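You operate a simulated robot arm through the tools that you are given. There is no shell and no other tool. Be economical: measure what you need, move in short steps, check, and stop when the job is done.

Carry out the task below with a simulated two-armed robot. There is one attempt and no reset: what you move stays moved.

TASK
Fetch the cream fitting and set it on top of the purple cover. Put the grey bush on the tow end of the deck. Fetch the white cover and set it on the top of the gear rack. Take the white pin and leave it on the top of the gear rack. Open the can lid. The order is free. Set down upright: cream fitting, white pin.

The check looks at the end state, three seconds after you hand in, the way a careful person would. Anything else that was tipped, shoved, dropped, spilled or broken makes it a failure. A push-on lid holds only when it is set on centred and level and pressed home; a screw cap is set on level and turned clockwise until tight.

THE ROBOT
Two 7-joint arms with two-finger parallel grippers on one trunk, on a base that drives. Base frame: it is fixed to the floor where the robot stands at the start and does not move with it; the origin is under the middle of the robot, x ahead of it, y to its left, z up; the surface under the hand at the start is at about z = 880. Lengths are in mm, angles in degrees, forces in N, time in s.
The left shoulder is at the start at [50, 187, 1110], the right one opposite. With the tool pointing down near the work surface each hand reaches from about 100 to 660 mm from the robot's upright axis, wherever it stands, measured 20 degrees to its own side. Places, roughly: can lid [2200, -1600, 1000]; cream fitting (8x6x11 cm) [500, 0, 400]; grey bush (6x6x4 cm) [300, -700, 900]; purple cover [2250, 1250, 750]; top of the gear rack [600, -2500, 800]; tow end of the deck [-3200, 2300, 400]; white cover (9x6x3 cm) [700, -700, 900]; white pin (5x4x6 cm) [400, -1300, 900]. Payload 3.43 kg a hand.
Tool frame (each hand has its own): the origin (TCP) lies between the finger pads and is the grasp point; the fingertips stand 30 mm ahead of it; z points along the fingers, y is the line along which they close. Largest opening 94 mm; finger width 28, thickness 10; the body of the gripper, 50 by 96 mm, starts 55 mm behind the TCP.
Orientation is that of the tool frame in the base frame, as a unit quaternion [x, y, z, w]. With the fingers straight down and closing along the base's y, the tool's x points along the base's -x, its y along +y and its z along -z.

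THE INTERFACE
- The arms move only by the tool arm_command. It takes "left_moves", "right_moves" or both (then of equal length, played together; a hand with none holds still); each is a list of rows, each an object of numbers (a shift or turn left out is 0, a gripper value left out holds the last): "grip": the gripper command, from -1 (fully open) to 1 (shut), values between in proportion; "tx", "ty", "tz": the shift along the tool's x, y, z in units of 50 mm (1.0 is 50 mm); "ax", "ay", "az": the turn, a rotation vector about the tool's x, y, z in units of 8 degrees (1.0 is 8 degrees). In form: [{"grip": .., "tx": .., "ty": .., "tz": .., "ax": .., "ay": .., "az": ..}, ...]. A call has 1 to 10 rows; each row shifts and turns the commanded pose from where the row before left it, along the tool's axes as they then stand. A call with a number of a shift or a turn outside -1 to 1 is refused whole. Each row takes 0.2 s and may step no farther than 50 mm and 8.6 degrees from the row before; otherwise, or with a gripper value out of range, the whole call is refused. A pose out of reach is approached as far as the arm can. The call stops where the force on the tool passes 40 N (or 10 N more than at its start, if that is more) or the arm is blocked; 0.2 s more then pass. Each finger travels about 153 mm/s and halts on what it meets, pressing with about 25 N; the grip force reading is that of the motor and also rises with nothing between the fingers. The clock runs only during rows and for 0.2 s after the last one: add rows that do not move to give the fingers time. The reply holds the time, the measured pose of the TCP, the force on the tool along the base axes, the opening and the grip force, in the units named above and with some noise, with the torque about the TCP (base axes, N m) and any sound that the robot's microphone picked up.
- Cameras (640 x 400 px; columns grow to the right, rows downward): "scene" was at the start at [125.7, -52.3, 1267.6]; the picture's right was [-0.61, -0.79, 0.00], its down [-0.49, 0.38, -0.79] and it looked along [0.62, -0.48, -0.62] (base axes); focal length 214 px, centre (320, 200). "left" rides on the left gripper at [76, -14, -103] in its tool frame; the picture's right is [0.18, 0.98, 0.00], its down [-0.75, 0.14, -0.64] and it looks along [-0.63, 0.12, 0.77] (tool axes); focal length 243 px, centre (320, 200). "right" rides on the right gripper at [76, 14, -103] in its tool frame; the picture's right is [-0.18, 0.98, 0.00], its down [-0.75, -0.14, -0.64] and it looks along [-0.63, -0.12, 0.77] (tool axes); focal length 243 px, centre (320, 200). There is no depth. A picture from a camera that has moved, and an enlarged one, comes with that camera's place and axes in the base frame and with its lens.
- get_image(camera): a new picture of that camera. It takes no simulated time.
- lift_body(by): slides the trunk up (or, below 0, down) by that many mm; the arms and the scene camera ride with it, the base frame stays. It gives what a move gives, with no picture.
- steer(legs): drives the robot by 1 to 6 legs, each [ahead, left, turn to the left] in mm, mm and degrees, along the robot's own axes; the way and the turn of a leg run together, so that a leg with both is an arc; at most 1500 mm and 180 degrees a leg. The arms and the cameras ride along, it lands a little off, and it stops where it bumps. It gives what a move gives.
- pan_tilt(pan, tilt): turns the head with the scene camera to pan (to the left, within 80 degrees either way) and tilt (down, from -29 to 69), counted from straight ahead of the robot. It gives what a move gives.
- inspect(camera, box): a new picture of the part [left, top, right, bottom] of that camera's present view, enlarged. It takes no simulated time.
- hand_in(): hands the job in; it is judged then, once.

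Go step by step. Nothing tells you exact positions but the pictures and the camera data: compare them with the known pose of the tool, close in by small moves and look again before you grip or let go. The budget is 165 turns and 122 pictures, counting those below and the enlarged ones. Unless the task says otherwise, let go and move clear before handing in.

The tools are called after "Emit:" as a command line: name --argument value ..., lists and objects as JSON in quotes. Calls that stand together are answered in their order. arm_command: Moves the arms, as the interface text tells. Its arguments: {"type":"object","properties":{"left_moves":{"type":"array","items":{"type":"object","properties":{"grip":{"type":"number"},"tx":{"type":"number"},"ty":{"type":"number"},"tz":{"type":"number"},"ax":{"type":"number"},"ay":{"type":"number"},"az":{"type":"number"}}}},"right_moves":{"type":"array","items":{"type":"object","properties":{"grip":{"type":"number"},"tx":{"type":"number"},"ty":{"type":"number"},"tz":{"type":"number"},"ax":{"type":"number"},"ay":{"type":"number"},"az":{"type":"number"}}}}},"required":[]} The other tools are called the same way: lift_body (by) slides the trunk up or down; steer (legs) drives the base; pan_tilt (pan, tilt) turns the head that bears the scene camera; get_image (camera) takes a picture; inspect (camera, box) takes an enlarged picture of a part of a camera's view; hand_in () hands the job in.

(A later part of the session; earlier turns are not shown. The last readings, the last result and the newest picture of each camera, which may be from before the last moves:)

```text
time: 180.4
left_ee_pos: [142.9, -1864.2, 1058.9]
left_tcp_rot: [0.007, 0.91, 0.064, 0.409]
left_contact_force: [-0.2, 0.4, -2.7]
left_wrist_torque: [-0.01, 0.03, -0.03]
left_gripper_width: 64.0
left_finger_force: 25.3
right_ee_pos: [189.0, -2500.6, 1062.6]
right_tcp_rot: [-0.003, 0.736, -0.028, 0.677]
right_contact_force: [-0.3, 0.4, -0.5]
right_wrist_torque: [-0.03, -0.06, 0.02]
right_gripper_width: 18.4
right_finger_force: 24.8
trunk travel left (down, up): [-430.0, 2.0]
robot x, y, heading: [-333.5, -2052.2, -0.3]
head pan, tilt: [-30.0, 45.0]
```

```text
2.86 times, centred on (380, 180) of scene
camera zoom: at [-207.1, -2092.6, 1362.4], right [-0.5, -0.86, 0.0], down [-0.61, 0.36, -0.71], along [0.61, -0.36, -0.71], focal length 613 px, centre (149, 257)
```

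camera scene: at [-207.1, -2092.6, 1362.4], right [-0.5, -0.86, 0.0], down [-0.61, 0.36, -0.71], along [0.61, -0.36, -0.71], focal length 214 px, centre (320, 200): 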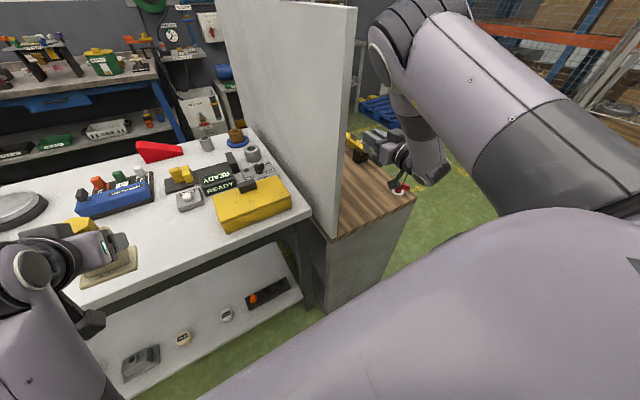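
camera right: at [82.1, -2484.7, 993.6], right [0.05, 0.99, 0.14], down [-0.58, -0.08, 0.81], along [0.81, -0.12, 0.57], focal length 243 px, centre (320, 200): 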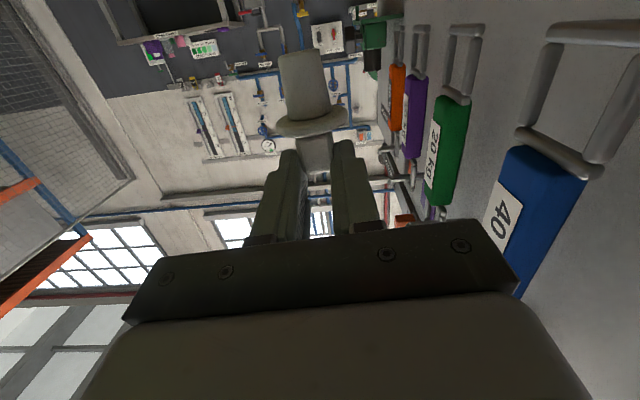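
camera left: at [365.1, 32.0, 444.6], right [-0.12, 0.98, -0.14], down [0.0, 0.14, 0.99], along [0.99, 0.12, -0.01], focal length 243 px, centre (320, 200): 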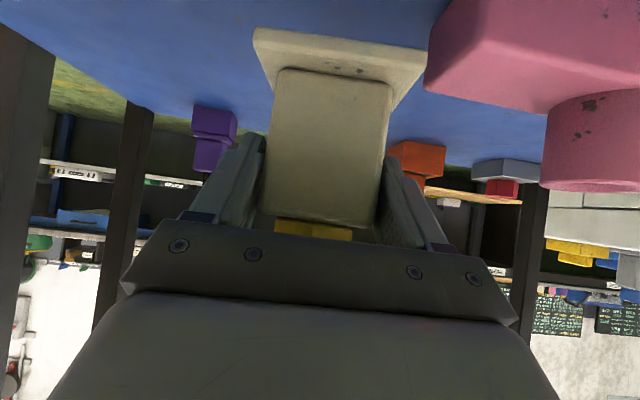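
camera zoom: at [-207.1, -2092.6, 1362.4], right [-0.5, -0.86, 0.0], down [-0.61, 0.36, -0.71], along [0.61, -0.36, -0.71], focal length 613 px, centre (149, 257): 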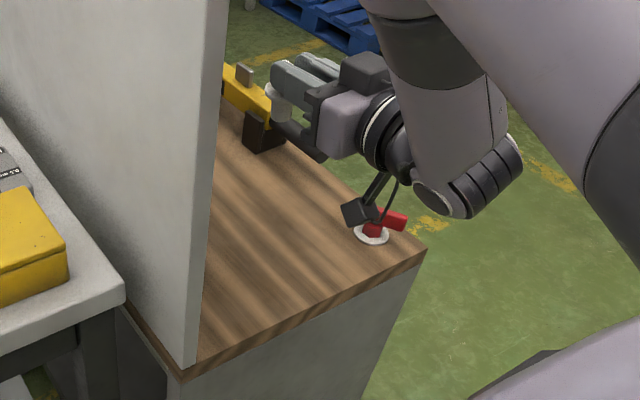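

Target: pin near the front edge at about (165,-2500). I retract the left hand off the bench, pull the right back 47 mm, then lower the trunk.

Emit:
arm_command --left_moves '[{"tz": -0.64, "tx": 0.58}, {"tz": -0.64, "tx": 0.58}, {"tz": -0.64, "tx": 0.58}, {}]' --right_moves '[{"tz": -0.3}, {"tz": -0.3}, {"tz": -0.35}, {}]'

Emit:
lift_body --by -130

Emit:
get_image --camera "scene"

Emit:
get_image --camera "right"

```text
time: 181.1
left_ee_pos: [80.2, -1858.3, 1120.9]
left_tcp_rot: [0.0, 0.865, 0.092, 0.493]
left_contact_force: [0.4, -0.2, -2.9]
left_wrist_torque: [0.0, 0.09, 0.03]
left_gripper_width: 63.9
left_finger_force: 25.0
left hand out of reach, approached as far as the arm can: row 3
right_ee_pos: [153.6, -2499.9, 1064.2]
right_tcp_rot: [-0.002, 0.737, -0.03, 0.676]
right_contact_force: [0.7, -0.1, 0.2]
right_wrist_torque: [0.03, 0.03, -0.01]
right_gripper_width: 18.9
right_finger_force: 24.6
trunk travel left (down, up): [-430.0, 2.0]
robot x, y, heading: [-339.9, -2053.0, -0.4]
head pan, tilt: [-30.0, 45.0]
stopped in row 3 (left hand): the arm was blocked; the commanded pose is now the measured one
```

```text
time: 182.7
left_ee_pos: [78.6, -1859.2, 991.2]
left_tcp_rot: [0.0, 0.865, 0.092, 0.494]
left_contact_force: [0.1, 0.1, -2.5]
left_wrist_torque: [-0.01, 0.04, 0.03]
left_gripper_width: 63.8
left_finger_force: 25.0
right_ee_pos: [154.1, -2498.8, 934.5]
right_tcp_rot: [-0.002, 0.736, -0.029, 0.677]
right_contact_force: [0.0, 1.0, 0.3]
right_wrist_torque: [0.0, 0.02, 0.02]
right_gripper_width: 18.4
right_finger_force: 25.0
trunk travel left (down, up): [-300.0, 132.0]
robot x, y, heading: [-335.8, -2050.3, -0.0]
head pan, tilt: [-30.0, 45.0]
```

```text
46 pictures are left
camera scene: at [-207.2, -2092.5, 1232.4], right [-0.5, -0.86, 0.0], down [-0.61, 0.35, -0.71], along [0.61, -0.36, -0.71], focal length 214 px, centre (320, 200)
```

scene: 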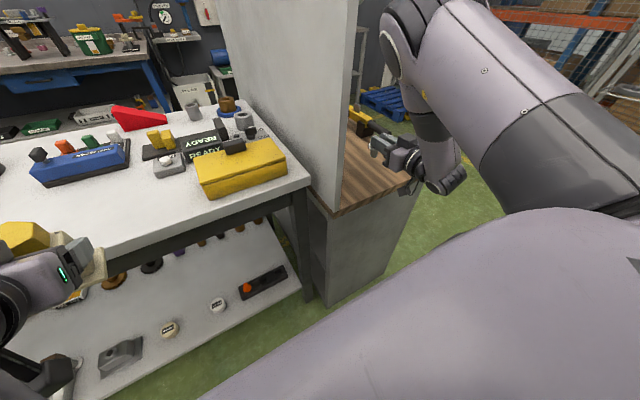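

```text
45 pictures are left
camera right: at [46.6, -2483.4, 866.9], right [0.05, 0.99, 0.14], down [-0.58, -0.08, 0.81], along [0.81, -0.12, 0.57], focal length 243 px, centre (320, 200)
```

right: 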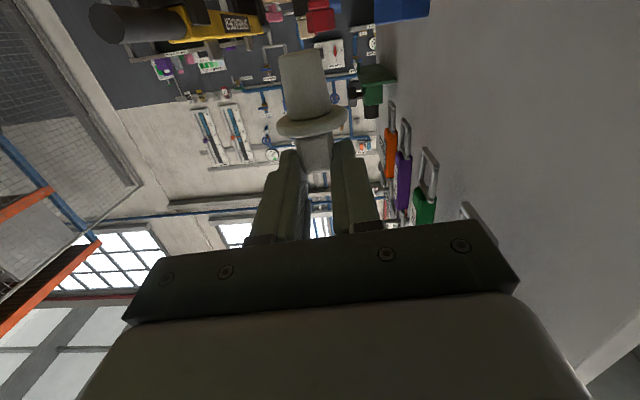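

Continue down 60, then small steps feeling for contact.

Emit:
lift_body --by -55

Emit:
inspect --camera "scene" --box '[320, 80, 480, 220]'

```text
time: 183.6
left_ee_pos: [78.0, -1860.1, 935.5]
left_tcp_rot: [0.0, 0.865, 0.092, 0.493]
left_contact_force: [0.3, -1.1, -2.9]
left_wrist_torque: [-0.04, 0.08, 0.0]
left_gripper_width: 64.1
left_finger_force: 25.2
right_ee_pos: [154.6, -2498.6, 881.0]
right_tcp_rot: [-0.002, 0.736, -0.029, 0.676]
right_contact_force: [0.1, -0.2, -1.1]
right_wrist_torque: [-0.01, 0.05, -0.02]
right_gripper_width: 18.8
right_finger_force: 25.0
trunk travel left (down, up): [-245.0, 187.0]
robot x, y, heading: [-335.7, -2050.9, -0.3]
head pan, tilt: [-30.0, 45.0]
```

```text
2.86 times, centred on (400, 150) of scene
camera zoom: at [-207.3, -2092.5, 1177.4], right [-0.5, -0.86, 0.0], down [-0.61, 0.35, -0.71], along [0.61, -0.36, -0.71], focal length 613 px, centre (91, 343)
```

zoom: 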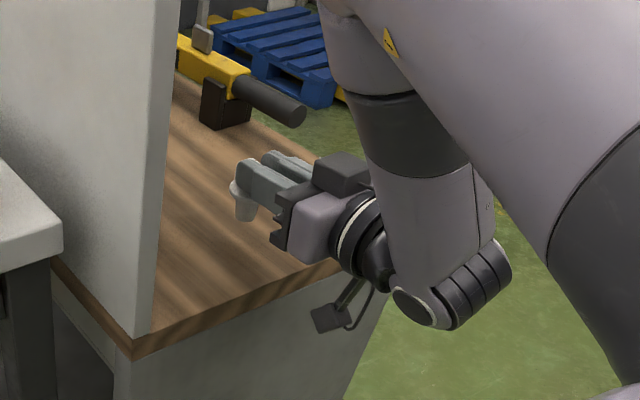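

Pin hangs above the wood, camera clear in front of the edge. Lower 15 more and watch force.

Emit:
lift_body --by -15

Emit:
inspect --camera "scene" --box '[340, 90, 440, 190]'

```text
time: 184.2
left_ee_pos: [79.0, -1858.6, 920.6]
left_tcp_rot: [0.001, 0.865, 0.092, 0.494]
left_contact_force: [0.2, 0.0, -2.7]
left_wrist_torque: [-0.02, 0.07, -0.02]
left_gripper_width: 64.1
left_finger_force: 24.6
right_ee_pos: [154.7, -2498.6, 865.3]
right_tcp_rot: [-0.002, 0.736, -0.03, 0.677]
right_contact_force: [-0.2, -0.3, -0.2]
right_wrist_torque: [0.01, 0.04, 0.03]
right_gripper_width: 18.8
right_finger_force: 24.7
trunk travel left (down, up): [-230.0, 202.0]
robot x, y, heading: [-333.6, -2051.2, 0.1]
head pan, tilt: [-30.0, 45.0]
```

```text
4.00 times, centred on (390, 140) of scene
camera zoom: at [-207.2, -2092.5, 1162.3], right [-0.5, -0.86, 0.0], down [-0.61, 0.35, -0.71], along [0.61, -0.36, -0.71], focal length 858 px, centre (40, 440)
```

zoom: 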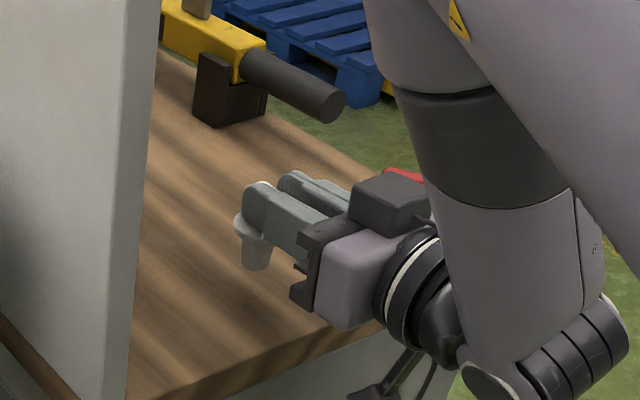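

No contact yet. Two more 8-mm steps via the arm.

Emit:
arm_command --right_moves '[{"tx": 0.16}, {}]'

Emit:
arm_command --right_moves '[{"tx": 0.16}, {}]'

```text
time: 184.8
left_ee_pos: [79.1, -1858.8, 920.8]
left_tcp_rot: [0.0, 0.865, 0.092, 0.493]
left_contact_force: [-0.1, 0.6, -2.8]
left_wrist_torque: [0.01, 0.04, -0.03]
left_gripper_width: 64.0
left_finger_force: 25.2
right_ee_pos: [153.3, -2499.4, 856.8]
right_tcp_rot: [-0.002, 0.735, -0.029, 0.677]
right_contact_force: [0.4, 0.0, -0.1]
right_wrist_torque: [-0.01, 0.04, 0.01]
right_gripper_width: 18.5
right_finger_force: 25.3
trunk travel left (down, up): [-230.0, 202.0]
robot x, y, heading: [-333.8, -2052.4, 0.1]
head pan, tilt: [-30.0, 45.0]
```

```text
time: 185.4
left_ee_pos: [78.4, -1859.0, 921.2]
left_tcp_rot: [0.001, 0.865, 0.091, 0.493]
left_contact_force: [-0.1, -0.6, -3.6]
left_wrist_torque: [0.0, 0.07, -0.01]
left_gripper_width: 64.1
left_finger_force: 25.1
right_ee_pos: [152.3, -2499.2, 849.4]
right_tcp_rot: [-0.003, 0.736, -0.028, 0.677]
right_contact_force: [-0.6, 0.3, 0.6]
right_wrist_torque: [-0.03, 0.0, 0.01]
right_gripper_width: 18.7
right_finger_force: 25.2
trunk travel left (down, up): [-230.0, 202.0]
robot x, y, heading: [-337.8, -2056.7, -0.3]
head pan, tilt: [-30.0, 45.0]
```

Still free. Continue in 5-mm steps.

Emit:
arm_command --right_moves '[{"tx": 0.1}, {}]'

Emit:
arm_command --right_moves '[{"tx": 0.1}, {}]'

Emit:
inspect --camera "scene" --box '[340, 90, 440, 190]'

```text
time: 186.1
left_ee_pos: [79.5, -1859.6, 920.7]
left_tcp_rot: [0.0, 0.864, 0.092, 0.494]
left_contact_force: [-0.2, 0.1, -3.5]
left_wrist_torque: [-0.01, 0.04, -0.02]
left_gripper_width: 63.7
left_finger_force: 25.1
right_ee_pos: [152.5, -2500.7, 845.6]
right_tcp_rot: [-0.002, 0.736, -0.03, 0.676]
right_contact_force: [-0.2, -0.5, -0.5]
right_wrist_torque: [-0.02, -0.02, -0.02]
right_gripper_width: 18.5
right_finger_force: 25.4
trunk travel left (down, up): [-230.0, 202.0]
robot x, y, heading: [-335.2, -2052.6, 0.0]
head pan, tilt: [-30.0, 45.0]
```

```text
time: 186.7
left_ee_pos: [79.2, -1859.8, 920.9]
left_tcp_rot: [0.0, 0.865, 0.092, 0.494]
left_contact_force: [-0.6, 0.2, -3.4]
left_wrist_torque: [0.0, 0.08, 0.0]
left_gripper_width: 64.0
left_finger_force: 25.0
right_ee_pos: [151.8, -2499.9, 840.7]
right_tcp_rot: [-0.003, 0.735, -0.029, 0.678]
right_contact_force: [-0.2, -0.9, 5.0]
right_wrist_torque: [-0.02, -0.09, -0.02]
right_gripper_width: 18.5
right_finger_force: 24.7
trunk travel left (down, up): [-230.0, 202.0]
robot x, y, heading: [-335.2, -2048.6, 0.1]
head pan, tilt: [-30.0, 45.0]
```

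```text
4.00 times, centred on (390, 140) of scene
camera zoom: at [-207.6, -2092.2, 1162.6], right [-0.5, -0.86, 0.0], down [-0.61, 0.35, -0.71], along [0.61, -0.36, -0.71], focal length 858 px, centre (40, 440)
```

zoom: 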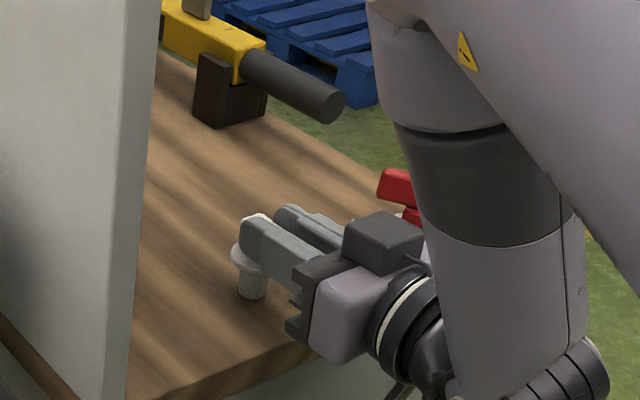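

Contact (5 N) and the pin is vertical. Release gently and look.

Emit:
arm_command --right_moves '[{"grip": 0.5}, {"grip": 0.2}, {"grip": -0.3}, {}, {}]'

Emit:
arm_command --right_moves '[{"tz": -0.3}, {"tz": -0.6}, {"tz": -0.8}, {}]'

Emit:
inspect --camera "scene" --box '[340, 90, 440, 190]'

```text
time: 187.8
left_ee_pos: [80.0, -1859.5, 921.5]
left_tcp_rot: [0.001, 0.865, 0.092, 0.494]
left_contact_force: [0.2, -0.3, -4.8]
left_wrist_torque: [-0.01, 0.07, 0.01]
left_gripper_width: 63.8
left_finger_force: 24.4
right_ee_pos: [151.5, -2500.4, 839.4]
right_tcp_rot: [-0.002, 0.736, -0.029, 0.677]
right_contact_force: [-0.7, 0.6, -0.6]
right_wrist_torque: [0.02, 0.02, 0.02]
right_gripper_width: 61.2
right_finger_force: 0.1
trunk travel left (down, up): [-230.0, 202.0]
robot x, y, heading: [-336.6, -2050.8, -0.0]
head pan, tilt: [-30.0, 45.0]
```

```text
time: 188.8
left_ee_pos: [78.0, -1858.4, 920.3]
left_tcp_rot: [0.0, 0.865, 0.092, 0.493]
left_contact_force: [1.1, 0.8, -2.1]
left_wrist_torque: [-0.02, 0.06, 0.01]
left_gripper_width: 63.9
left_finger_force: 24.7
right_ee_pos: [67.9, -2496.9, 845.9]
right_tcp_rot: [-0.002, 0.735, -0.029, 0.677]
right_contact_force: [0.7, -0.5, 0.3]
right_wrist_torque: [-0.03, -0.04, 0.0]
right_gripper_width: 61.0
right_finger_force: 0.2
trunk travel left (down, up): [-230.0, 202.0]
robot x, y, heading: [-335.8, -2052.5, -0.1]
head pan, tilt: [-30.0, 45.0]
```

```text
4.00 times, centred on (390, 140) of scene
camera zoom: at [-207.2, -2092.6, 1162.4], right [-0.5, -0.86, 0.0], down [-0.61, 0.35, -0.71], along [0.61, -0.36, -0.71], focal length 858 px, centre (40, 440)
```

zoom: 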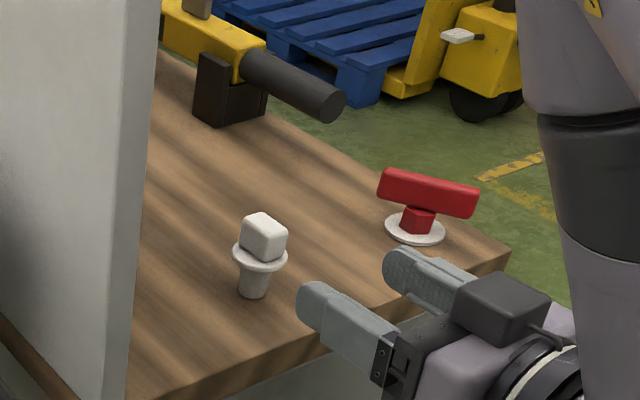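

The pin stands upright on the rack. Now I raise the trunk, unpitch the right hand, and turn to drive past the rack toward the back lane.

Emit:
lift_body --by 200

Emit:
arm_command --right_moves '[{"ay": 1}, {"ay": 1}, {"ay": 1}, {"ay": 1}, {"ay": 1}, {"ay": 1}, {"ay": 1}, {"ay": 1}, {"ay": 1}, {"ay": 1}]'

Emit:
steer --legs '[[-60, 100, 0], [0, 0, -90], [0, 80, 0]]'

Emit:
pan_tilt --pan 25 --tilt 25

Emit:
get_image --camera "scene"

```text
time: 191.0
left_ee_pos: [77.2, -1859.4, 1120.8]
left_tcp_rot: [0.001, 0.865, 0.092, 0.493]
left_contact_force: [0.1, 0.2, -2.9]
left_wrist_torque: [0.03, 0.02, -0.01]
left_gripper_width: 64.3
left_finger_force: 24.8
right_ee_pos: [68.7, -2497.4, 1046.4]
right_tcp_rot: [-0.002, 0.735, -0.029, 0.677]
right_contact_force: [-0.5, 0.7, 0.1]
right_wrist_torque: [0.03, -0.01, -0.01]
right_gripper_width: 61.0
right_finger_force: 0.0
trunk travel left (down, up): [-430.0, 2.0]
robot x, y, heading: [-336.1, -2052.9, -0.2]
head pan, tilt: [-30.0, 45.0]
```

```text
time: 193.2
left_ee_pos: [79.2, -1858.5, 1121.2]
left_tcp_rot: [0.001, 0.865, 0.092, 0.494]
left_contact_force: [1.0, -0.1, -3.4]
left_wrist_torque: [0.02, 0.05, 0.0]
left_gripper_width: 64.3
left_finger_force: 24.7
right_ee_pos: [69.5, -2496.4, 1046.2]
right_tcp_rot: [0.017, 0.999, -0.024, 0.044]
right_contact_force: [0.5, -0.2, -0.7]
right_wrist_torque: [0.0, 0.0, 0.02]
right_gripper_width: 61.1
right_finger_force: 0.1
trunk travel left (down, up): [-430.0, 2.0]
robot x, y, heading: [-334.5, -2050.7, -0.2]
head pan, tilt: [-30.0, 45.0]
```

```text
time: 199.6
left_ee_pos: [-119.3, -2365.6, 1120.8]
left_tcp_rot: [0.61, 0.613, -0.282, 0.415]
left_contact_force: [0.9, 0.0, -3.2]
left_wrist_torque: [0.06, 0.01, 0.03]
left_gripper_width: 64.1
left_finger_force: 25.7
right_ee_pos: [-755.8, -2357.9, 1046.2]
right_tcp_rot: [0.717, 0.695, -0.049, 0.015]
right_contact_force: [1.2, 0.5, 0.6]
right_wrist_torque: [-0.01, -0.03, 0.0]
right_gripper_width: 61.2
right_finger_force: 0.0
trunk travel left (down, up): [-430.0, 2.0]
robot x, y, heading: [-314.7, -1953.7, -89.8]
head pan, tilt: [-30.0, 45.0]
```

```text
time: 200.8
left_ee_pos: [-118.9, -2365.2, 1121.3]
left_tcp_rot: [0.611, 0.613, -0.282, 0.415]
left_contact_force: [-1.3, -0.1, -2.4]
left_wrist_torque: [0.05, -0.02, 0.03]
left_gripper_width: 64.1
left_finger_force: 25.1
right_ee_pos: [-756.5, -2357.9, 1047.2]
right_tcp_rot: [0.716, 0.696, -0.048, 0.015]
right_contact_force: [0.4, 0.7, 0.8]
right_wrist_torque: [-0.01, -0.03, 0.01]
right_gripper_width: 61.2
right_finger_force: 0.1
trunk travel left (down, up): [-430.0, 2.0]
robot x, y, heading: [-312.9, -1952.4, -89.8]
head pan, tilt: [25.0, 25.0]
```

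```text
40 pictures are left
camera scene: at [-275.8, -2093.6, 1392.9], right [-0.91, -0.42, 0.0], down [-0.18, 0.38, -0.91], along [0.38, -0.82, -0.42], focal length 214 px, centre (320, 200)
```

scene: 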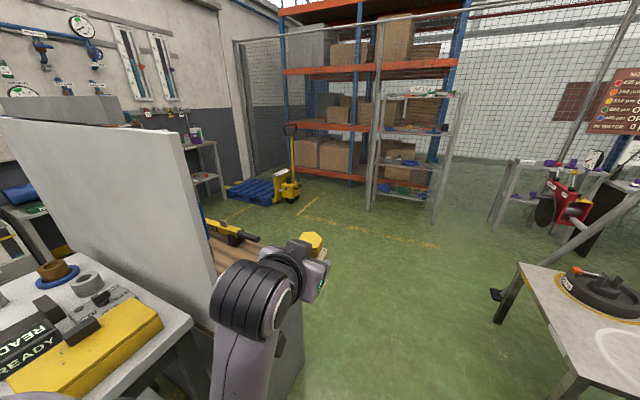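

Open floor ahead. I tuck the right hand in, then drive around the rack into the lane.

Emit:
arm_command --right_moves '[{"tx": 0.6, "ty": 0.6}, {"tx": 0.6, "ty": 0.6}, {"ty": 0.8}, {}]'

Emit:
steer --legs '[[1250, 0, 0], [0, 0, 90]]'

Emit:
pan_tilt --pan 25 --tilt 22

Emit:
get_image --camera "scene"

```text
time: 201.8
left_ee_pos: [-119.7, -2366.4, 1121.0]
left_tcp_rot: [0.611, 0.613, -0.281, 0.415]
left_contact_force: [-0.7, 0.0, -3.4]
left_wrist_torque: [0.08, 0.0, 0.01]
left_gripper_width: 64.0
left_finger_force: 24.9
right_ee_pos: [-662.2, -2296.6, 1031.1]
right_tcp_rot: [0.735, 0.676, -0.027, 0.033]
right_contact_force: [-0.6, 0.2, 0.6]
right_wrist_torque: [0.02, 0.01, 0.02]
right_gripper_width: 61.1
right_finger_force: 0.1
trunk travel left (down, up): [-430.0, 2.0]
robot x, y, heading: [-313.9, -1951.9, -89.6]
head pan, tilt: [25.0, 25.0]
```

```text
time: 211.9
left_ee_pos: [97.3, -3006.8, 1121.2]
left_tcp_rot: [0.0, 0.865, 0.093, 0.493]
left_contact_force: [0.7, 0.3, -2.3]
left_wrist_torque: [-0.03, 0.07, 0.0]
left_gripper_width: 63.8
left_finger_force: 25.3
right_ee_pos: [26.9, -3546.7, 1031.0]
right_tcp_rot: [0.042, 0.998, 0.005, 0.047]
right_contact_force: [0.0, -0.3, 1.0]
right_wrist_torque: [0.01, -0.01, -0.03]
right_gripper_width: 61.0
right_finger_force: 0.0
trunk travel left (down, up): [-430.0, 2.0]
robot x, y, heading: [-317.1, -3200.9, -0.2]
head pan, tilt: [25.0, 25.0]
```

```text
time: 212.6
left_ee_pos: [97.2, -3006.8, 1122.1]
left_tcp_rot: [0.001, 0.865, 0.093, 0.493]
left_contact_force: [-0.3, -0.1, -3.6]
left_wrist_torque: [-0.02, 0.05, -0.03]
left_gripper_width: 63.9
left_finger_force: 25.0
right_ee_pos: [27.9, -3547.7, 1032.9]
right_tcp_rot: [0.043, 0.998, 0.005, 0.046]
right_contact_force: [0.2, 0.1, 0.8]
right_wrist_torque: [-0.02, 0.0, 0.0]
right_gripper_width: 60.9
right_finger_force: 0.1
trunk travel left (down, up): [-430.0, 2.0]
robot x, y, heading: [-320.9, -3200.4, -0.5]
head pan, tilt: [25.0, 22.0]
```

```text
39 pictures are left
camera scene: at [-175.0, -3160.4, 1397.8], right [0.42, -0.91, 0.0], down [-0.34, -0.16, -0.93], along [0.84, 0.39, -0.38], focal length 214 px, centre (320, 200)
```

scene: 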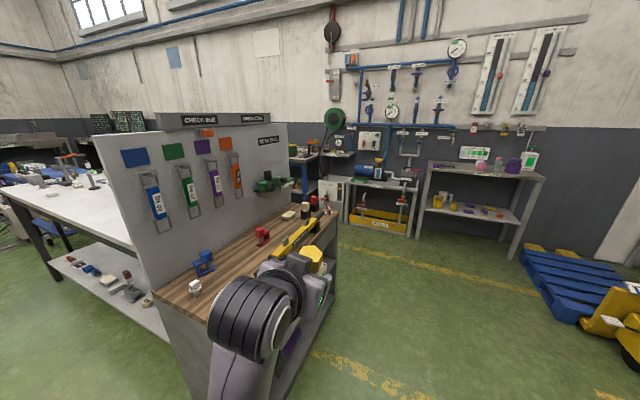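

I drive into the lane and look for the can.

Emit:
steer --legs '[[1500, 0, 0], [200, 0, 0], [0, 0, 90], [800, 0, 0]]'

Emit:
pan_tilt --pan -50 --tilt 22

Emit:
get_image --camera "scene"

```text
time: 227.4
left_ee_pos: [1205.9, -2363.9, 1120.8]
left_tcp_rot: [0.613, -0.611, -0.414, -0.282]
left_contact_force: [0.2, 0.1, -3.9]
left_wrist_torque: [-0.08, 0.02, 0.02]
left_gripper_width: 64.0
left_finger_force: 24.5
right_ee_pos: [1745.7, -2433.6, 1031.2]
right_tcp_rot: [-0.676, 0.736, 0.037, 0.028]
right_contact_force: [0.1, -0.6, 0.4]
right_wrist_torque: [-0.01, 0.02, 0.03]
right_gripper_width: 61.0
right_finger_force: 0.0
trunk travel left (down, up): [-430.0, 2.0]
robot x, y, heading: [1396.5, -2783.5, 89.9]
head pan, tilt: [25.0, 22.0]
stopped in leg 4: the robot was blocked; the commanded pose is now the measured one
```

```text
time: 228.9
left_ee_pos: [1204.4, -2365.3, 1120.9]
left_tcp_rot: [0.612, -0.611, -0.414, -0.283]
left_contact_force: [0.5, 1.2, -3.3]
left_wrist_torque: [-0.05, 0.0, -0.01]
left_gripper_width: 64.4
left_finger_force: 25.0
right_ee_pos: [1744.6, -2434.1, 1030.2]
right_tcp_rot: [-0.676, 0.736, 0.037, 0.029]
right_contact_force: [0.2, 0.0, 0.8]
right_wrist_torque: [0.03, 0.0, 0.03]
right_gripper_width: 60.8
right_finger_force: 0.1
trunk travel left (down, up): [-430.0, 2.0]
robot x, y, heading: [1395.9, -2779.5, 89.9]
head pan, tilt: [-50.0, 22.0]
```

```text
38 pictures are left
camera scene: at [1469.5, -2659.5, 1397.8], right [0.64, -0.77, 0.0], down [-0.29, -0.24, -0.93], along [0.71, 0.6, -0.37], focal length 214 px, centre (320, 200)
```

scene: 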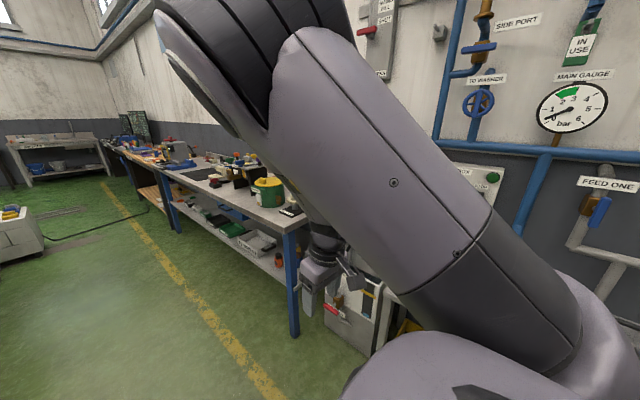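

I bumped something on the left (likely the rack corner side). I shift right 200 and continue; the green can stands on the wall bench at about (2164,-1686).

Emit:
steer --legs '[[-30, 0, 0], [0, -170, 0], [900, 0, 0]]'

Emit:
get_image --camera "scene"

```text
time: 235.8
left_ee_pos: [1381.1, -1501.0, 1121.5]
left_tcp_rot: [-0.61, 0.613, 0.414, 0.284]
left_contact_force: [0.2, 0.5, -3.2]
left_wrist_torque: [-0.07, -0.01, -0.04]
left_gripper_width: 64.2
left_finger_force: 24.8
right_ee_pos: [1922.0, -1573.8, 1030.0]
right_tcp_rot: [-0.674, 0.738, 0.037, 0.029]
right_contact_force: [0.5, 0.3, 0.0]
right_wrist_torque: [0.0, 0.01, -0.01]
right_gripper_width: 61.0
right_finger_force: 0.0
trunk travel left (down, up): [-430.0, 2.0]
robot x, y, heading: [1570.0, -1914.9, 89.6]
head pan, tilt: [-50.0, 22.0]
```

```text
37 pictures are left
camera scene: at [1644.1, -1797.6, 1397.8], right [0.64, -0.77, 0.0], down [-0.29, -0.24, -0.93], along [0.71, 0.59, -0.37], focal length 214 px, centre (320, 200)
```

scene: 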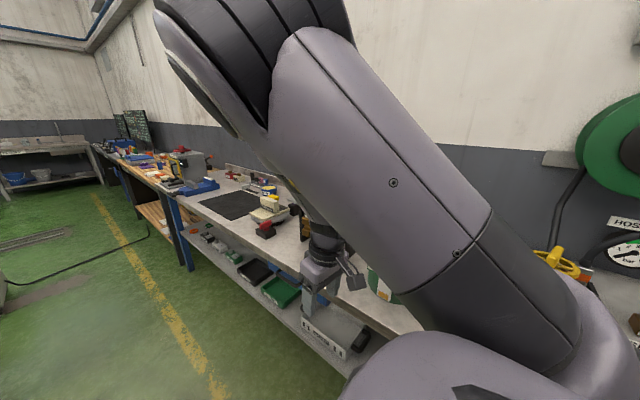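

I turn to face the wall bench at the can.

Emit:
steer --legs '[[150, 0, 0], [0, 0, -90]]'

Emit:
pan_tilt --pan 0 --tilt 35

Emit:
get_image --camera "scene"

```text
time: 241.0
left_ee_pos: [1987.8, -1573.4, 1121.4]
left_tcp_rot: [-0.003, 0.865, 0.094, 0.493]
left_contact_force: [0.6, -0.4, -2.6]
left_wrist_torque: [0.0, 0.04, 0.0]
left_gripper_width: 64.0
left_finger_force: 24.7
right_ee_pos: [1919.9, -2113.5, 1030.8]
right_tcp_rot: [0.042, 0.998, 0.005, 0.047]
right_contact_force: [0.4, -1.2, -0.5]
right_wrist_torque: [-0.01, 0.0, -0.03]
right_gripper_width: 61.0
right_finger_force: 0.0
trunk travel left (down, up): [-430.0, 2.0]
robot x, y, heading: [1577.9, -1766.6, -0.1]
head pan, tilt: [-50.0, 22.0]
```

```text
time: 242.1
left_ee_pos: [1987.7, -1573.8, 1121.3]
left_tcp_rot: [-0.001, 0.865, 0.093, 0.493]
left_contact_force: [-0.2, -0.2, -3.0]
left_wrist_torque: [-0.02, 0.05, 0.01]
left_gripper_width: 64.2
left_finger_force: 24.6
right_ee_pos: [1920.5, -2112.9, 1031.0]
right_tcp_rot: [0.041, 0.998, 0.006, 0.047]
right_contact_force: [0.4, 0.1, -0.3]
right_wrist_torque: [0.0, 0.01, 0.02]
right_gripper_width: 60.9
right_finger_force: 0.0
trunk travel left (down, up): [-430.0, 2.0]
robot x, y, heading: [1573.4, -1769.2, 0.0]
head pan, tilt: [0.0, 35.0]
```

```text
36 pictures are left
camera scene: at [1720.0, -1767.0, 1377.2], right [0.0, -1.0, 0.0], down [-0.57, 0.0, -0.82], along [0.82, 0.0, -0.57], focal length 214 px, centre (320, 200)
```

scene: 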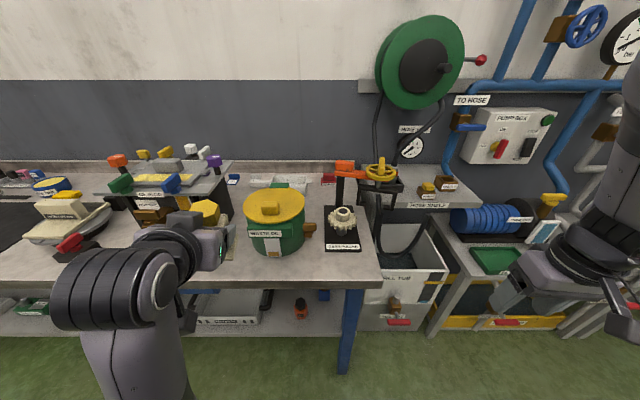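

Emit:
inspect --camera "scene" --box '[220, 160, 380, 270]'

```text
3.64 times, centred on (300, 215) of scene
camera zoom: at [1720.0, -1767.0, 1377.2], right [0.0, -1.0, 0.0], down [-0.57, 0.0, -0.82], along [0.82, 0.0, -0.57], focal length 780 px, centre (393, 146)
```

zoom: 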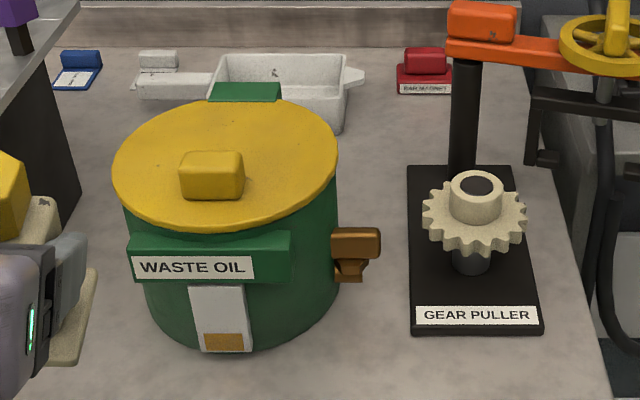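

The lid is hinged at the back with a knob; opening it fully needs two hands, so I deliver the fitting first. Driving up the lane to the wood bench.

Emit:
steer --legs '[[0, 0, 90], [1500, 0, 0], [850, 0, 0], [0, 0, -90]]'

Emit:
pan_tilt --pan 20 --tilt 35

Emit:
get_image --camera "scene"

```text
time: 261.3
left_ee_pos: [1986.2, 780.2, 1121.0]
left_tcp_rot: [-0.002, 0.866, 0.094, 0.492]
left_contact_force: [0.8, -0.2, -3.6]
left_wrist_torque: [0.0, 0.02, 0.02]
left_gripper_width: 64.1
left_finger_force: 24.4
right_ee_pos: [1918.6, 238.3, 1031.7]
right_tcp_rot: [0.04, 0.998, 0.006, 0.047]
right_contact_force: [0.0, 0.3, 0.0]
right_wrist_torque: [0.01, 0.01, -0.01]
right_gripper_width: 60.9
right_finger_force: 0.0
trunk travel left (down, up): [-430.0, 2.0]
robot x, y, heading: [1573.0, 588.8, 0.2]
head pan, tilt: [0.0, 35.0]
```

```text
time: 262.2
left_ee_pos: [1986.1, 780.3, 1120.4]
left_tcp_rot: [0.0, 0.865, 0.093, 0.493]
left_contact_force: [0.2, 0.2, -2.7]
left_wrist_torque: [-0.02, 0.06, -0.01]
left_gripper_width: 63.9
left_finger_force: 24.8
right_ee_pos: [1918.9, 239.3, 1032.6]
right_tcp_rot: [0.04, 0.998, 0.006, 0.047]
right_contact_force: [-0.2, 0.3, 0.4]
right_wrist_torque: [-0.03, -0.02, -0.01]
right_gripper_width: 60.9
right_finger_force: 0.1
trunk travel left (down, up): [-430.0, 2.0]
robot x, y, heading: [1569.8, 582.1, -0.0]
head pan, tilt: [20.0, 35.0]
```

```text
34 pictures are left
camera scene: at [1713.5, 615.1, 1377.2], right [0.34, -0.94, 0.0], down [-0.54, -0.2, -0.82], along [0.77, 0.28, -0.57], focal length 214 px, centre (320, 200)
```

scene: 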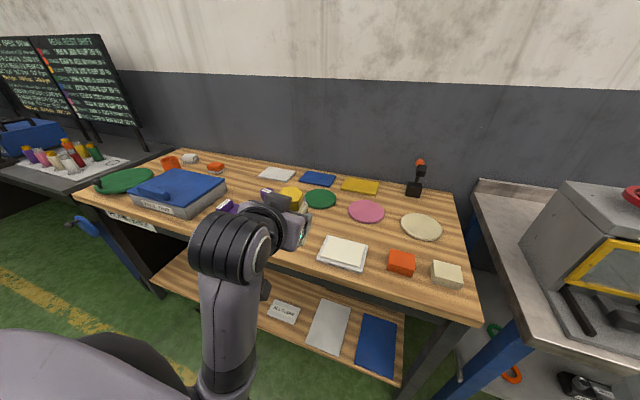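

The purple cover is near (2310,1300), hidden behind the arm. I strafe left 250 and look at it and the floor cable.

Emit:
steer --legs '[[0, 250, 0]]'

Emit:
pan_tilt --pan 45 --tilt 42

Emit:
get_image --camera "scene"

```text
time: 264.9
left_ee_pos: [1985.7, 1028.6, 1120.9]
left_tcp_rot: [-0.002, 0.865, 0.094, 0.493]
left_contact_force: [0.5, -0.5, -3.4]
left_wrist_torque: [-0.02, 0.1, -0.01]
left_gripper_width: 64.1
left_finger_force: 25.4
right_ee_pos: [1918.0, 486.2, 1032.1]
right_tcp_rot: [0.041, 0.998, 0.006, 0.047]
right_contact_force: [-1.0, 0.4, 0.1]
right_wrist_torque: [0.01, 0.0, 0.01]
right_gripper_width: 61.4
right_finger_force: 0.1
trunk travel left (down, up): [-430.0, 2.0]
robot x, y, heading: [1571.9, 833.0, 0.2]
head pan, tilt: [20.0, 35.0]
```

```text
time: 265.8
left_ee_pos: [1986.1, 1028.0, 1120.6]
left_tcp_rot: [-0.002, 0.866, 0.094, 0.492]
left_contact_force: [-0.3, 0.7, -2.2]
left_wrist_torque: [0.0, 0.09, -0.05]
left_gripper_width: 63.7
left_finger_force: 25.7
right_ee_pos: [1917.1, 486.8, 1031.8]
right_tcp_rot: [0.041, 0.998, 0.006, 0.046]
right_contact_force: [0.4, 0.1, -1.0]
right_wrist_torque: [0.01, 0.02, -0.01]
right_gripper_width: 61.2
right_finger_force: 0.1
trunk travel left (down, up): [-430.0, 2.0]
robot x, y, heading: [1574.6, 829.7, 0.2]
head pan, tilt: [45.0, 42.0]
```

```text
33 pictures are left
camera scene: at [1689.1, 891.6, 1366.7], right [0.71, -0.71, 0.0], down [-0.47, -0.47, -0.74], along [0.52, 0.53, -0.67], focal length 214 px, centre (320, 200)
```

scene: 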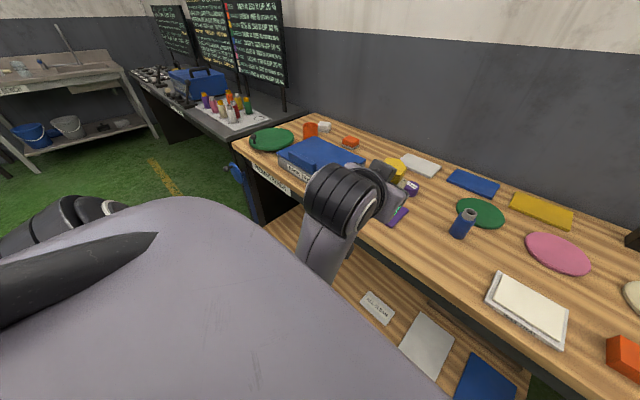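

Two purple things are possible; the one near (2300,1280) is hidden by the arm. I step back right and zoom in.

Emit:
steer --legs '[[0, -330, 0]]'

Emit:
pan_tilt --pan 42 --tilt 30

Emit:
inspect --camera "scene" --box '[220, 140, 460, 290]'

```text
time: 269.3
left_ee_pos: [1986.6, 700.3, 1119.5]
left_tcp_rot: [-0.002, 0.865, 0.094, 0.492]
left_contact_force: [0.2, -0.2, -3.3]
left_wrist_torque: [0.0, 0.06, -0.02]
left_gripper_width: 63.8
left_finger_force: 24.9
right_ee_pos: [1919.5, 158.3, 1031.6]
right_tcp_rot: [0.04, 0.998, 0.006, 0.047]
right_contact_force: [-0.1, -0.1, 0.9]
right_wrist_torque: [0.05, -0.02, -0.01]
right_gripper_width: 61.1
right_finger_force: 0.2
trunk travel left (down, up): [-430.0, 2.0]
robot x, y, heading: [1576.7, 501.1, 0.2]
head pan, tilt: [45.0, 42.0]
```

```text
time: 270.0
left_ee_pos: [1986.5, 699.1, 1119.9]
left_tcp_rot: [-0.002, 0.866, 0.094, 0.492]
left_contact_force: [0.2, 0.9, -3.7]
left_wrist_torque: [-0.03, 0.1, -0.04]
left_gripper_width: 63.9
left_finger_force: 25.2
right_ee_pos: [1919.3, 158.3, 1032.1]
right_tcp_rot: [0.041, 0.998, 0.006, 0.046]
right_contact_force: [0.2, 0.7, -0.1]
right_wrist_torque: [0.01, -0.01, -0.01]
right_gripper_width: 61.4
right_finger_force: 0.1
trunk travel left (down, up): [-430.0, 2.0]
robot x, y, heading: [1572.8, 506.2, 0.2]
head pan, tilt: [42.0, 30.0]
```

```text
2.67 times, centred on (340, 215) of scene
camera zoom: at [1698.3, 565.5, 1384.9], right [0.67, -0.74, 0.0], down [-0.37, -0.34, -0.87], along [0.64, 0.58, -0.5], focal length 572 px, centre (267, 160)
```

zoom: 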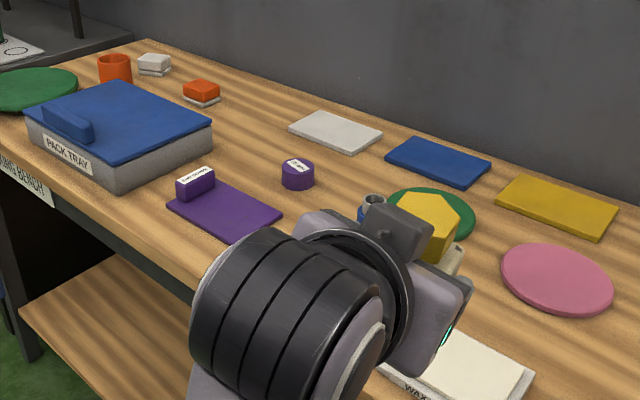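

The purple cover is a flat plate, x 2240–2372, y 1140–1320, with its tab at the left end; I'll set the fitting at (2305,1210). I first restore the left-hand orientation and extend it.

Emit:
arm_command --left_moves '[{"ax": 0.62, "ay": 0.59, "az": -0.27}, {"ax": 0.62, "ay": 0.59, "az": -0.27}, {"tz": 0.63, "tx": -0.53, "ty": 0.1}, {"tz": 0.63, "tx": -0.53, "ty": 0.1}, {"tz": 0.63, "tx": -0.53, "ty": 0.1}, {"tz": 0.63, "tx": -0.53, "ty": 0.1}, {"tz": 0.63, "tx": -0.53, "ty": 0.1}, {}, {}]'

Emit:
lift_body --by -120

Emit:
steer --legs '[[60, 370, 0], [0, 0, 10]]'

Emit:
get_image --camera "scene"

```text
time: 270.7
left_ee_pos: [2000.8, 751.7, 1115.1]
left_tcp_rot: [-0.002, 0.904, 0.098, 0.416]
left_contact_force: [0.4, 0.8, -3.0]
left_wrist_torque: [0.0, 0.06, 0.0]
left_gripper_width: 64.1
left_finger_force: 24.8
right_ee_pos: [1920.1, 158.6, 1031.8]
right_tcp_rot: [0.04, 0.998, 0.006, 0.046]
right_contact_force: [-0.3, -0.5, -0.4]
right_wrist_torque: [0.02, -0.03, -0.01]
right_gripper_width: 61.2
right_finger_force: 0.0
trunk travel left (down, up): [-430.0, 2.0]
robot x, y, heading: [1574.2, 501.0, 0.2]
head pan, tilt: [42.0, 30.0]
stopped in row 3 (left hand): the arm was blocked; the commanded pose is now the measured one
```

```text
time: 272.2
left_ee_pos: [2001.8, 750.3, 994.5]
left_tcp_rot: [-0.002, 0.903, 0.098, 0.418]
left_contact_force: [0.5, -0.2, -2.8]
left_wrist_torque: [-0.03, 0.06, -0.02]
left_gripper_width: 63.8
left_finger_force: 25.1
right_ee_pos: [1920.4, 158.7, 910.9]
right_tcp_rot: [0.04, 0.998, 0.005, 0.047]
right_contact_force: [0.7, 0.2, -0.7]
right_wrist_torque: [0.0, -0.01, -0.03]
right_gripper_width: 61.0
right_finger_force: 0.1
trunk travel left (down, up): [-310.0, 122.0]
robot x, y, heading: [1573.6, 504.5, 0.4]
head pan, tilt: [42.0, 30.0]
```

```text
time: 276.8
left_ee_pos: [2011.3, 1193.3, 994.0]
left_tcp_rot: [-0.08, 0.9, 0.134, 0.408]
left_contact_force: [0.0, -0.2, -2.6]
left_wrist_torque: [0.02, 0.06, -0.03]
left_gripper_width: 64.3
left_finger_force: 24.5
right_ee_pos: [2032.0, 596.8, 911.4]
right_tcp_rot: [-0.046, 0.998, 0.01, 0.047]
right_contact_force: [-0.7, -0.2, 0.1]
right_wrist_torque: [0.02, -0.02, 0.02]
right_gripper_width: 61.0
right_finger_force: 0.0
trunk travel left (down, up): [-310.0, 122.0]
robot x, y, heading: [1632.0, 874.8, 10.2]
head pan, tilt: [42.0, 30.0]
```

```text
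31 pictures are left
camera scene: at [1744.0, 959.7, 1265.0], right [0.79, -0.61, 0.0], down [-0.31, -0.39, -0.87], along [0.53, 0.68, -0.5], focal length 214 px, centre (320, 200)
```

scene: 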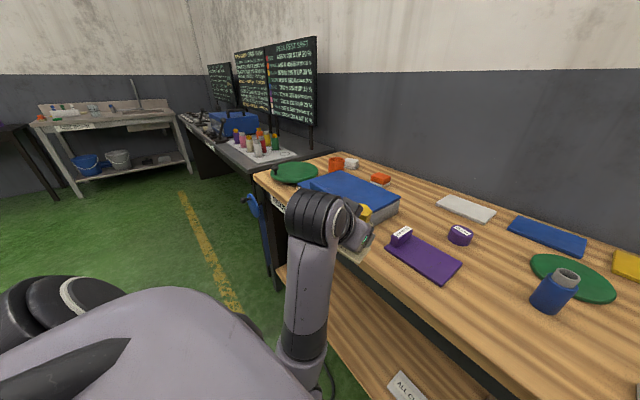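

The hand still rolls about 10°. I extend the arm first, then correct orientation.

Emit:
arm_command --left_moves '[{"tz": 0.6, "tx": -0.5}, {"tz": 0.6, "tx": -0.5}, {"tz": 0.6, "tx": -0.5}, {"tz": 0.6, "tx": -0.5}, {"tz": 0.6, "tx": -0.5}, {}]'

Emit:
arm_command --left_moves '[{"ax": 0.65, "az": -0.28}, {"ax": 0.65, "az": -0.28}, {}, {}]'

Emit:
get_image --camera "scene"

```text
time: 278.2
left_ee_pos: [2199.1, 1243.5, 993.6]
left_tcp_rot: [-0.08, 0.9, 0.133, 0.407]
left_contact_force: [-0.8, -0.1, -3.4]
left_wrist_torque: [-0.01, 0.05, 0.0]
left_gripper_width: 64.0
left_finger_force: 24.6
right_ee_pos: [2031.8, 598.2, 911.4]
right_tcp_rot: [-0.045, 0.998, 0.01, 0.046]
right_contact_force: [-0.3, 0.1, -0.4]
right_wrist_torque: [-0.05, 0.01, -0.01]
right_gripper_width: 61.0
right_finger_force: 0.0
trunk travel left (down, up): [-310.0, 122.0]
robot x, y, heading: [1633.4, 875.2, 10.0]
head pan, tilt: [42.0, 30.0]
```

```text
time: 279.2
left_ee_pos: [2198.6, 1243.8, 993.8]
left_tcp_rot: [-0.079, 0.904, 0.036, 0.418]
left_contact_force: [-0.9, 0.0, -2.6]
left_wrist_torque: [0.02, 0.04, -0.02]
left_gripper_width: 64.2
left_finger_force: 24.9
right_ee_pos: [2032.1, 596.4, 911.7]
right_tcp_rot: [-0.046, 0.998, 0.01, 0.046]
right_contact_force: [-0.1, 0.0, 0.2]
right_wrist_torque: [-0.03, 0.01, -0.03]
right_gripper_width: 61.1
right_finger_force: 0.1
trunk travel left (down, up): [-310.0, 122.0]
robot x, y, heading: [1627.7, 874.8, 10.2]
head pan, tilt: [42.0, 30.0]
```

```text
30 pictures are left
camera scene: at [1744.2, 959.6, 1265.0], right [0.79, -0.61, 0.0], down [-0.31, -0.39, -0.87], along [0.53, 0.68, -0.5], focal length 214 px, centre (320, 200)
```

scene: 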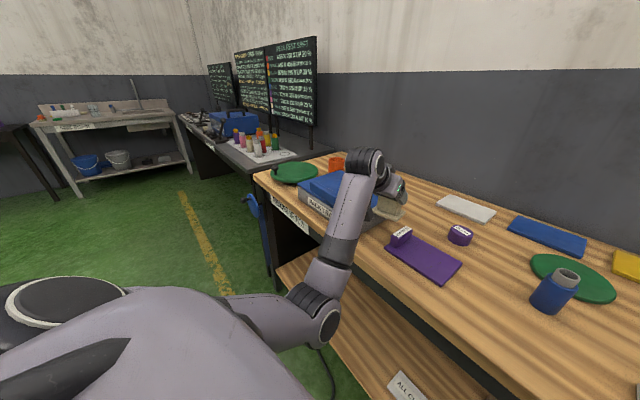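

Triangulating the tab from two views gives the table top at z≈850 and the plate at x 2158–2275, y 1050–1198. I shift the base to bring the fitting over (2216,1108) and look.

Emit:
steer --legs '[[-15, -136, 0]]'

Emit:
get_image --camera "left"

Emit:
inspect --camera "scene" --box '[300, 130, 540, 280]'

```text
time: 281.0
left_ee_pos: [2207.9, 1108.0, 992.9]
left_tcp_rot: [-0.078, 0.904, 0.036, 0.418]
left_contact_force: [-0.4, -0.6, -3.1]
left_wrist_torque: [0.01, 0.08, 0.0]
left_gripper_width: 64.1
left_finger_force: 25.3
right_ee_pos: [2041.6, 460.0, 911.8]
right_tcp_rot: [-0.045, 0.998, 0.009, 0.046]
right_contact_force: [-0.4, -0.4, -0.1]
right_wrist_torque: [0.0, 0.04, -0.02]
right_gripper_width: 61.1
right_finger_force: 0.0
trunk travel left (down, up): [-310.0, 122.0]
robot x, y, heading: [1642.0, 743.4, 10.0]
head pan, tilt: [42.0, 30.0]
```

```text
29 pictures are left
camera left: at [2085.1, 1071.9, 1001.5], right [-0.29, 0.95, -0.14], down [-0.02, 0.14, 0.99], along [0.96, 0.29, -0.02], focal length 243 px, centre (320, 200)
```

left: 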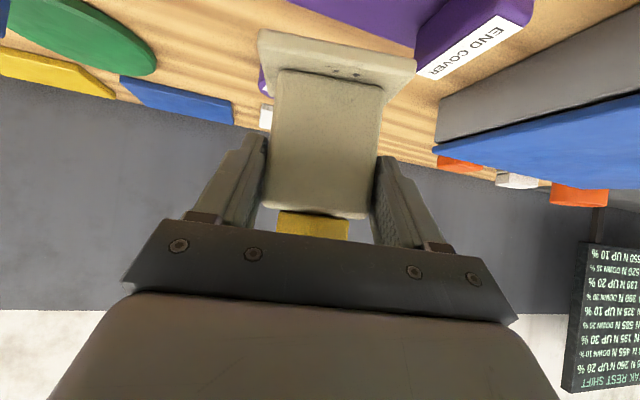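

```text
2.67 times, centred on (420, 205) of scene
camera zoom: at [1753.3, 822.9, 1265.0], right [0.79, -0.61, 0.0], down [-0.31, -0.39, -0.87], along [0.53, 0.68, -0.5], focal length 572 px, centre (53, 187)
```

zoom: 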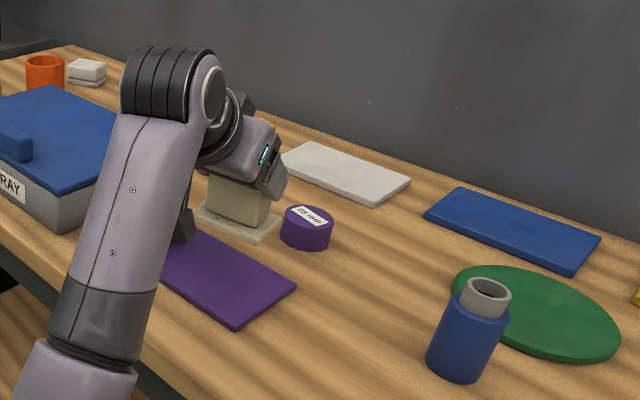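

The tab reads "END COVER". Alignment over the plate is right; lowering 55 mm by arm.

Emit:
arm_command --left_moves '[{"tx": 0.42, "tz": 0.356}, {"tx": 0.42, "tz": 0.356}, {}]'

Emit:
inspect --camera "scene" --box '[300, 130, 540, 280]'

```text
time: 281.8
left_ee_pos: [2208.5, 1107.4, 937.8]
left_tcp_rot: [-0.077, 0.904, 0.035, 0.419]
left_contact_force: [-0.2, -0.4, -4.4]
left_wrist_torque: [0.03, 0.06, 0.03]
left_gripper_width: 64.2
left_finger_force: 25.6
right_ee_pos: [2041.4, 459.5, 910.9]
right_tcp_rot: [-0.046, 0.998, 0.01, 0.046]
right_contact_force: [-0.1, 0.0, -0.1]
right_wrist_torque: [0.01, -0.02, 0.02]
right_gripper_width: 61.1
right_finger_force: 0.1
trunk travel left (down, up): [-310.0, 122.0]
robot x, y, heading: [1641.4, 742.6, 10.0]
head pan, tilt: [42.0, 30.0]
```

```text
2.67 times, centred on (420, 205) of scene
camera zoom: at [1753.2, 823.1, 1265.0], right [0.79, -0.61, 0.0], down [-0.31, -0.39, -0.87], along [0.53, 0.68, -0.5], focal length 572 px, centre (53, 187)
```

zoom: 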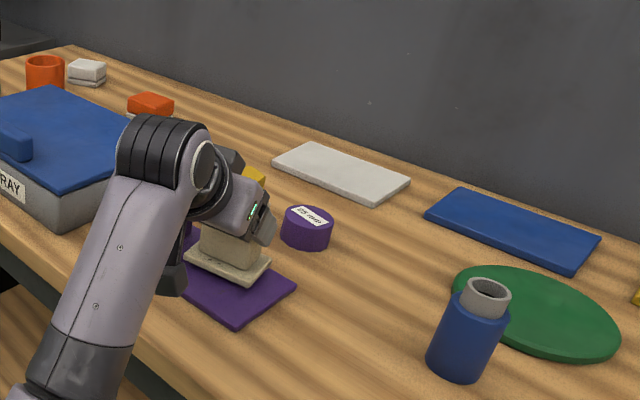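

Almost down. Lower further in small steps.

Emit:
arm_command --left_moves '[{"tx": 0.12, "tz": 0.1}, {}]'

Emit:
arm_command --left_moves '[{"tx": 0.075, "tz": 0.065}, {}]'

Emit:
arm_command --left_moves '[{"tx": 0.06, "tz": 0.05}, {}]'

```text
time: 282.4
left_ee_pos: [2208.4, 1107.7, 930.9]
left_tcp_rot: [-0.078, 0.904, 0.037, 0.419]
left_contact_force: [0.3, -0.1, 1.5]
left_wrist_torque: [0.2, -0.13, -0.03]
left_gripper_width: 63.9
left_finger_force: 24.8
right_ee_pos: [2040.2, 459.5, 911.3]
right_tcp_rot: [-0.045, 0.998, 0.01, 0.045]
right_contact_force: [-0.5, -0.5, -0.6]
right_wrist_torque: [-0.01, -0.01, 0.01]
right_gripper_width: 61.2
right_finger_force: 0.0
trunk travel left (down, up): [-310.0, 122.0]
robot x, y, heading: [1639.2, 742.1, 10.2]
head pan, tilt: [42.0, 30.0]
```

```text
time: 283.0
left_ee_pos: [2206.9, 1107.4, 930.1]
left_tcp_rot: [-0.077, 0.902, 0.036, 0.423]
left_contact_force: [0.9, -1.1, 16.1]
left_wrist_torque: [0.1, -0.39, -0.11]
left_gripper_width: 63.9
left_finger_force: 24.6
right_ee_pos: [2039.8, 458.3, 912.7]
right_tcp_rot: [-0.046, 0.998, 0.011, 0.047]
right_contact_force: [-0.7, 0.0, -0.4]
right_wrist_torque: [0.04, -0.01, -0.02]
right_gripper_width: 61.3
right_finger_force: 0.0
trunk travel left (down, up): [-310.0, 122.0]
robot x, y, heading: [1641.0, 742.6, 10.1]
head pan, tilt: [42.0, 30.0]
```

```text
time: 283.6
left_ee_pos: [2208.7, 1107.1, 925.6]
left_tcp_rot: [-0.077, 0.903, 0.036, 0.422]
left_contact_force: [0.0, -2.1, 19.4]
left_wrist_torque: [0.0, -0.15, 0.0]
left_gripper_width: 63.9
left_finger_force: 24.2
right_ee_pos: [2039.3, 459.4, 911.3]
right_tcp_rot: [-0.046, 0.998, 0.011, 0.046]
right_contact_force: [-0.5, -0.3, 0.1]
right_wrist_torque: [0.01, 0.02, 0.01]
right_gripper_width: 61.0
right_finger_force: 0.0
trunk travel left (down, up): [-310.0, 122.0]
robot x, y, heading: [1640.0, 740.7, 10.1]
head pan, tilt: [42.0, 30.0]
```

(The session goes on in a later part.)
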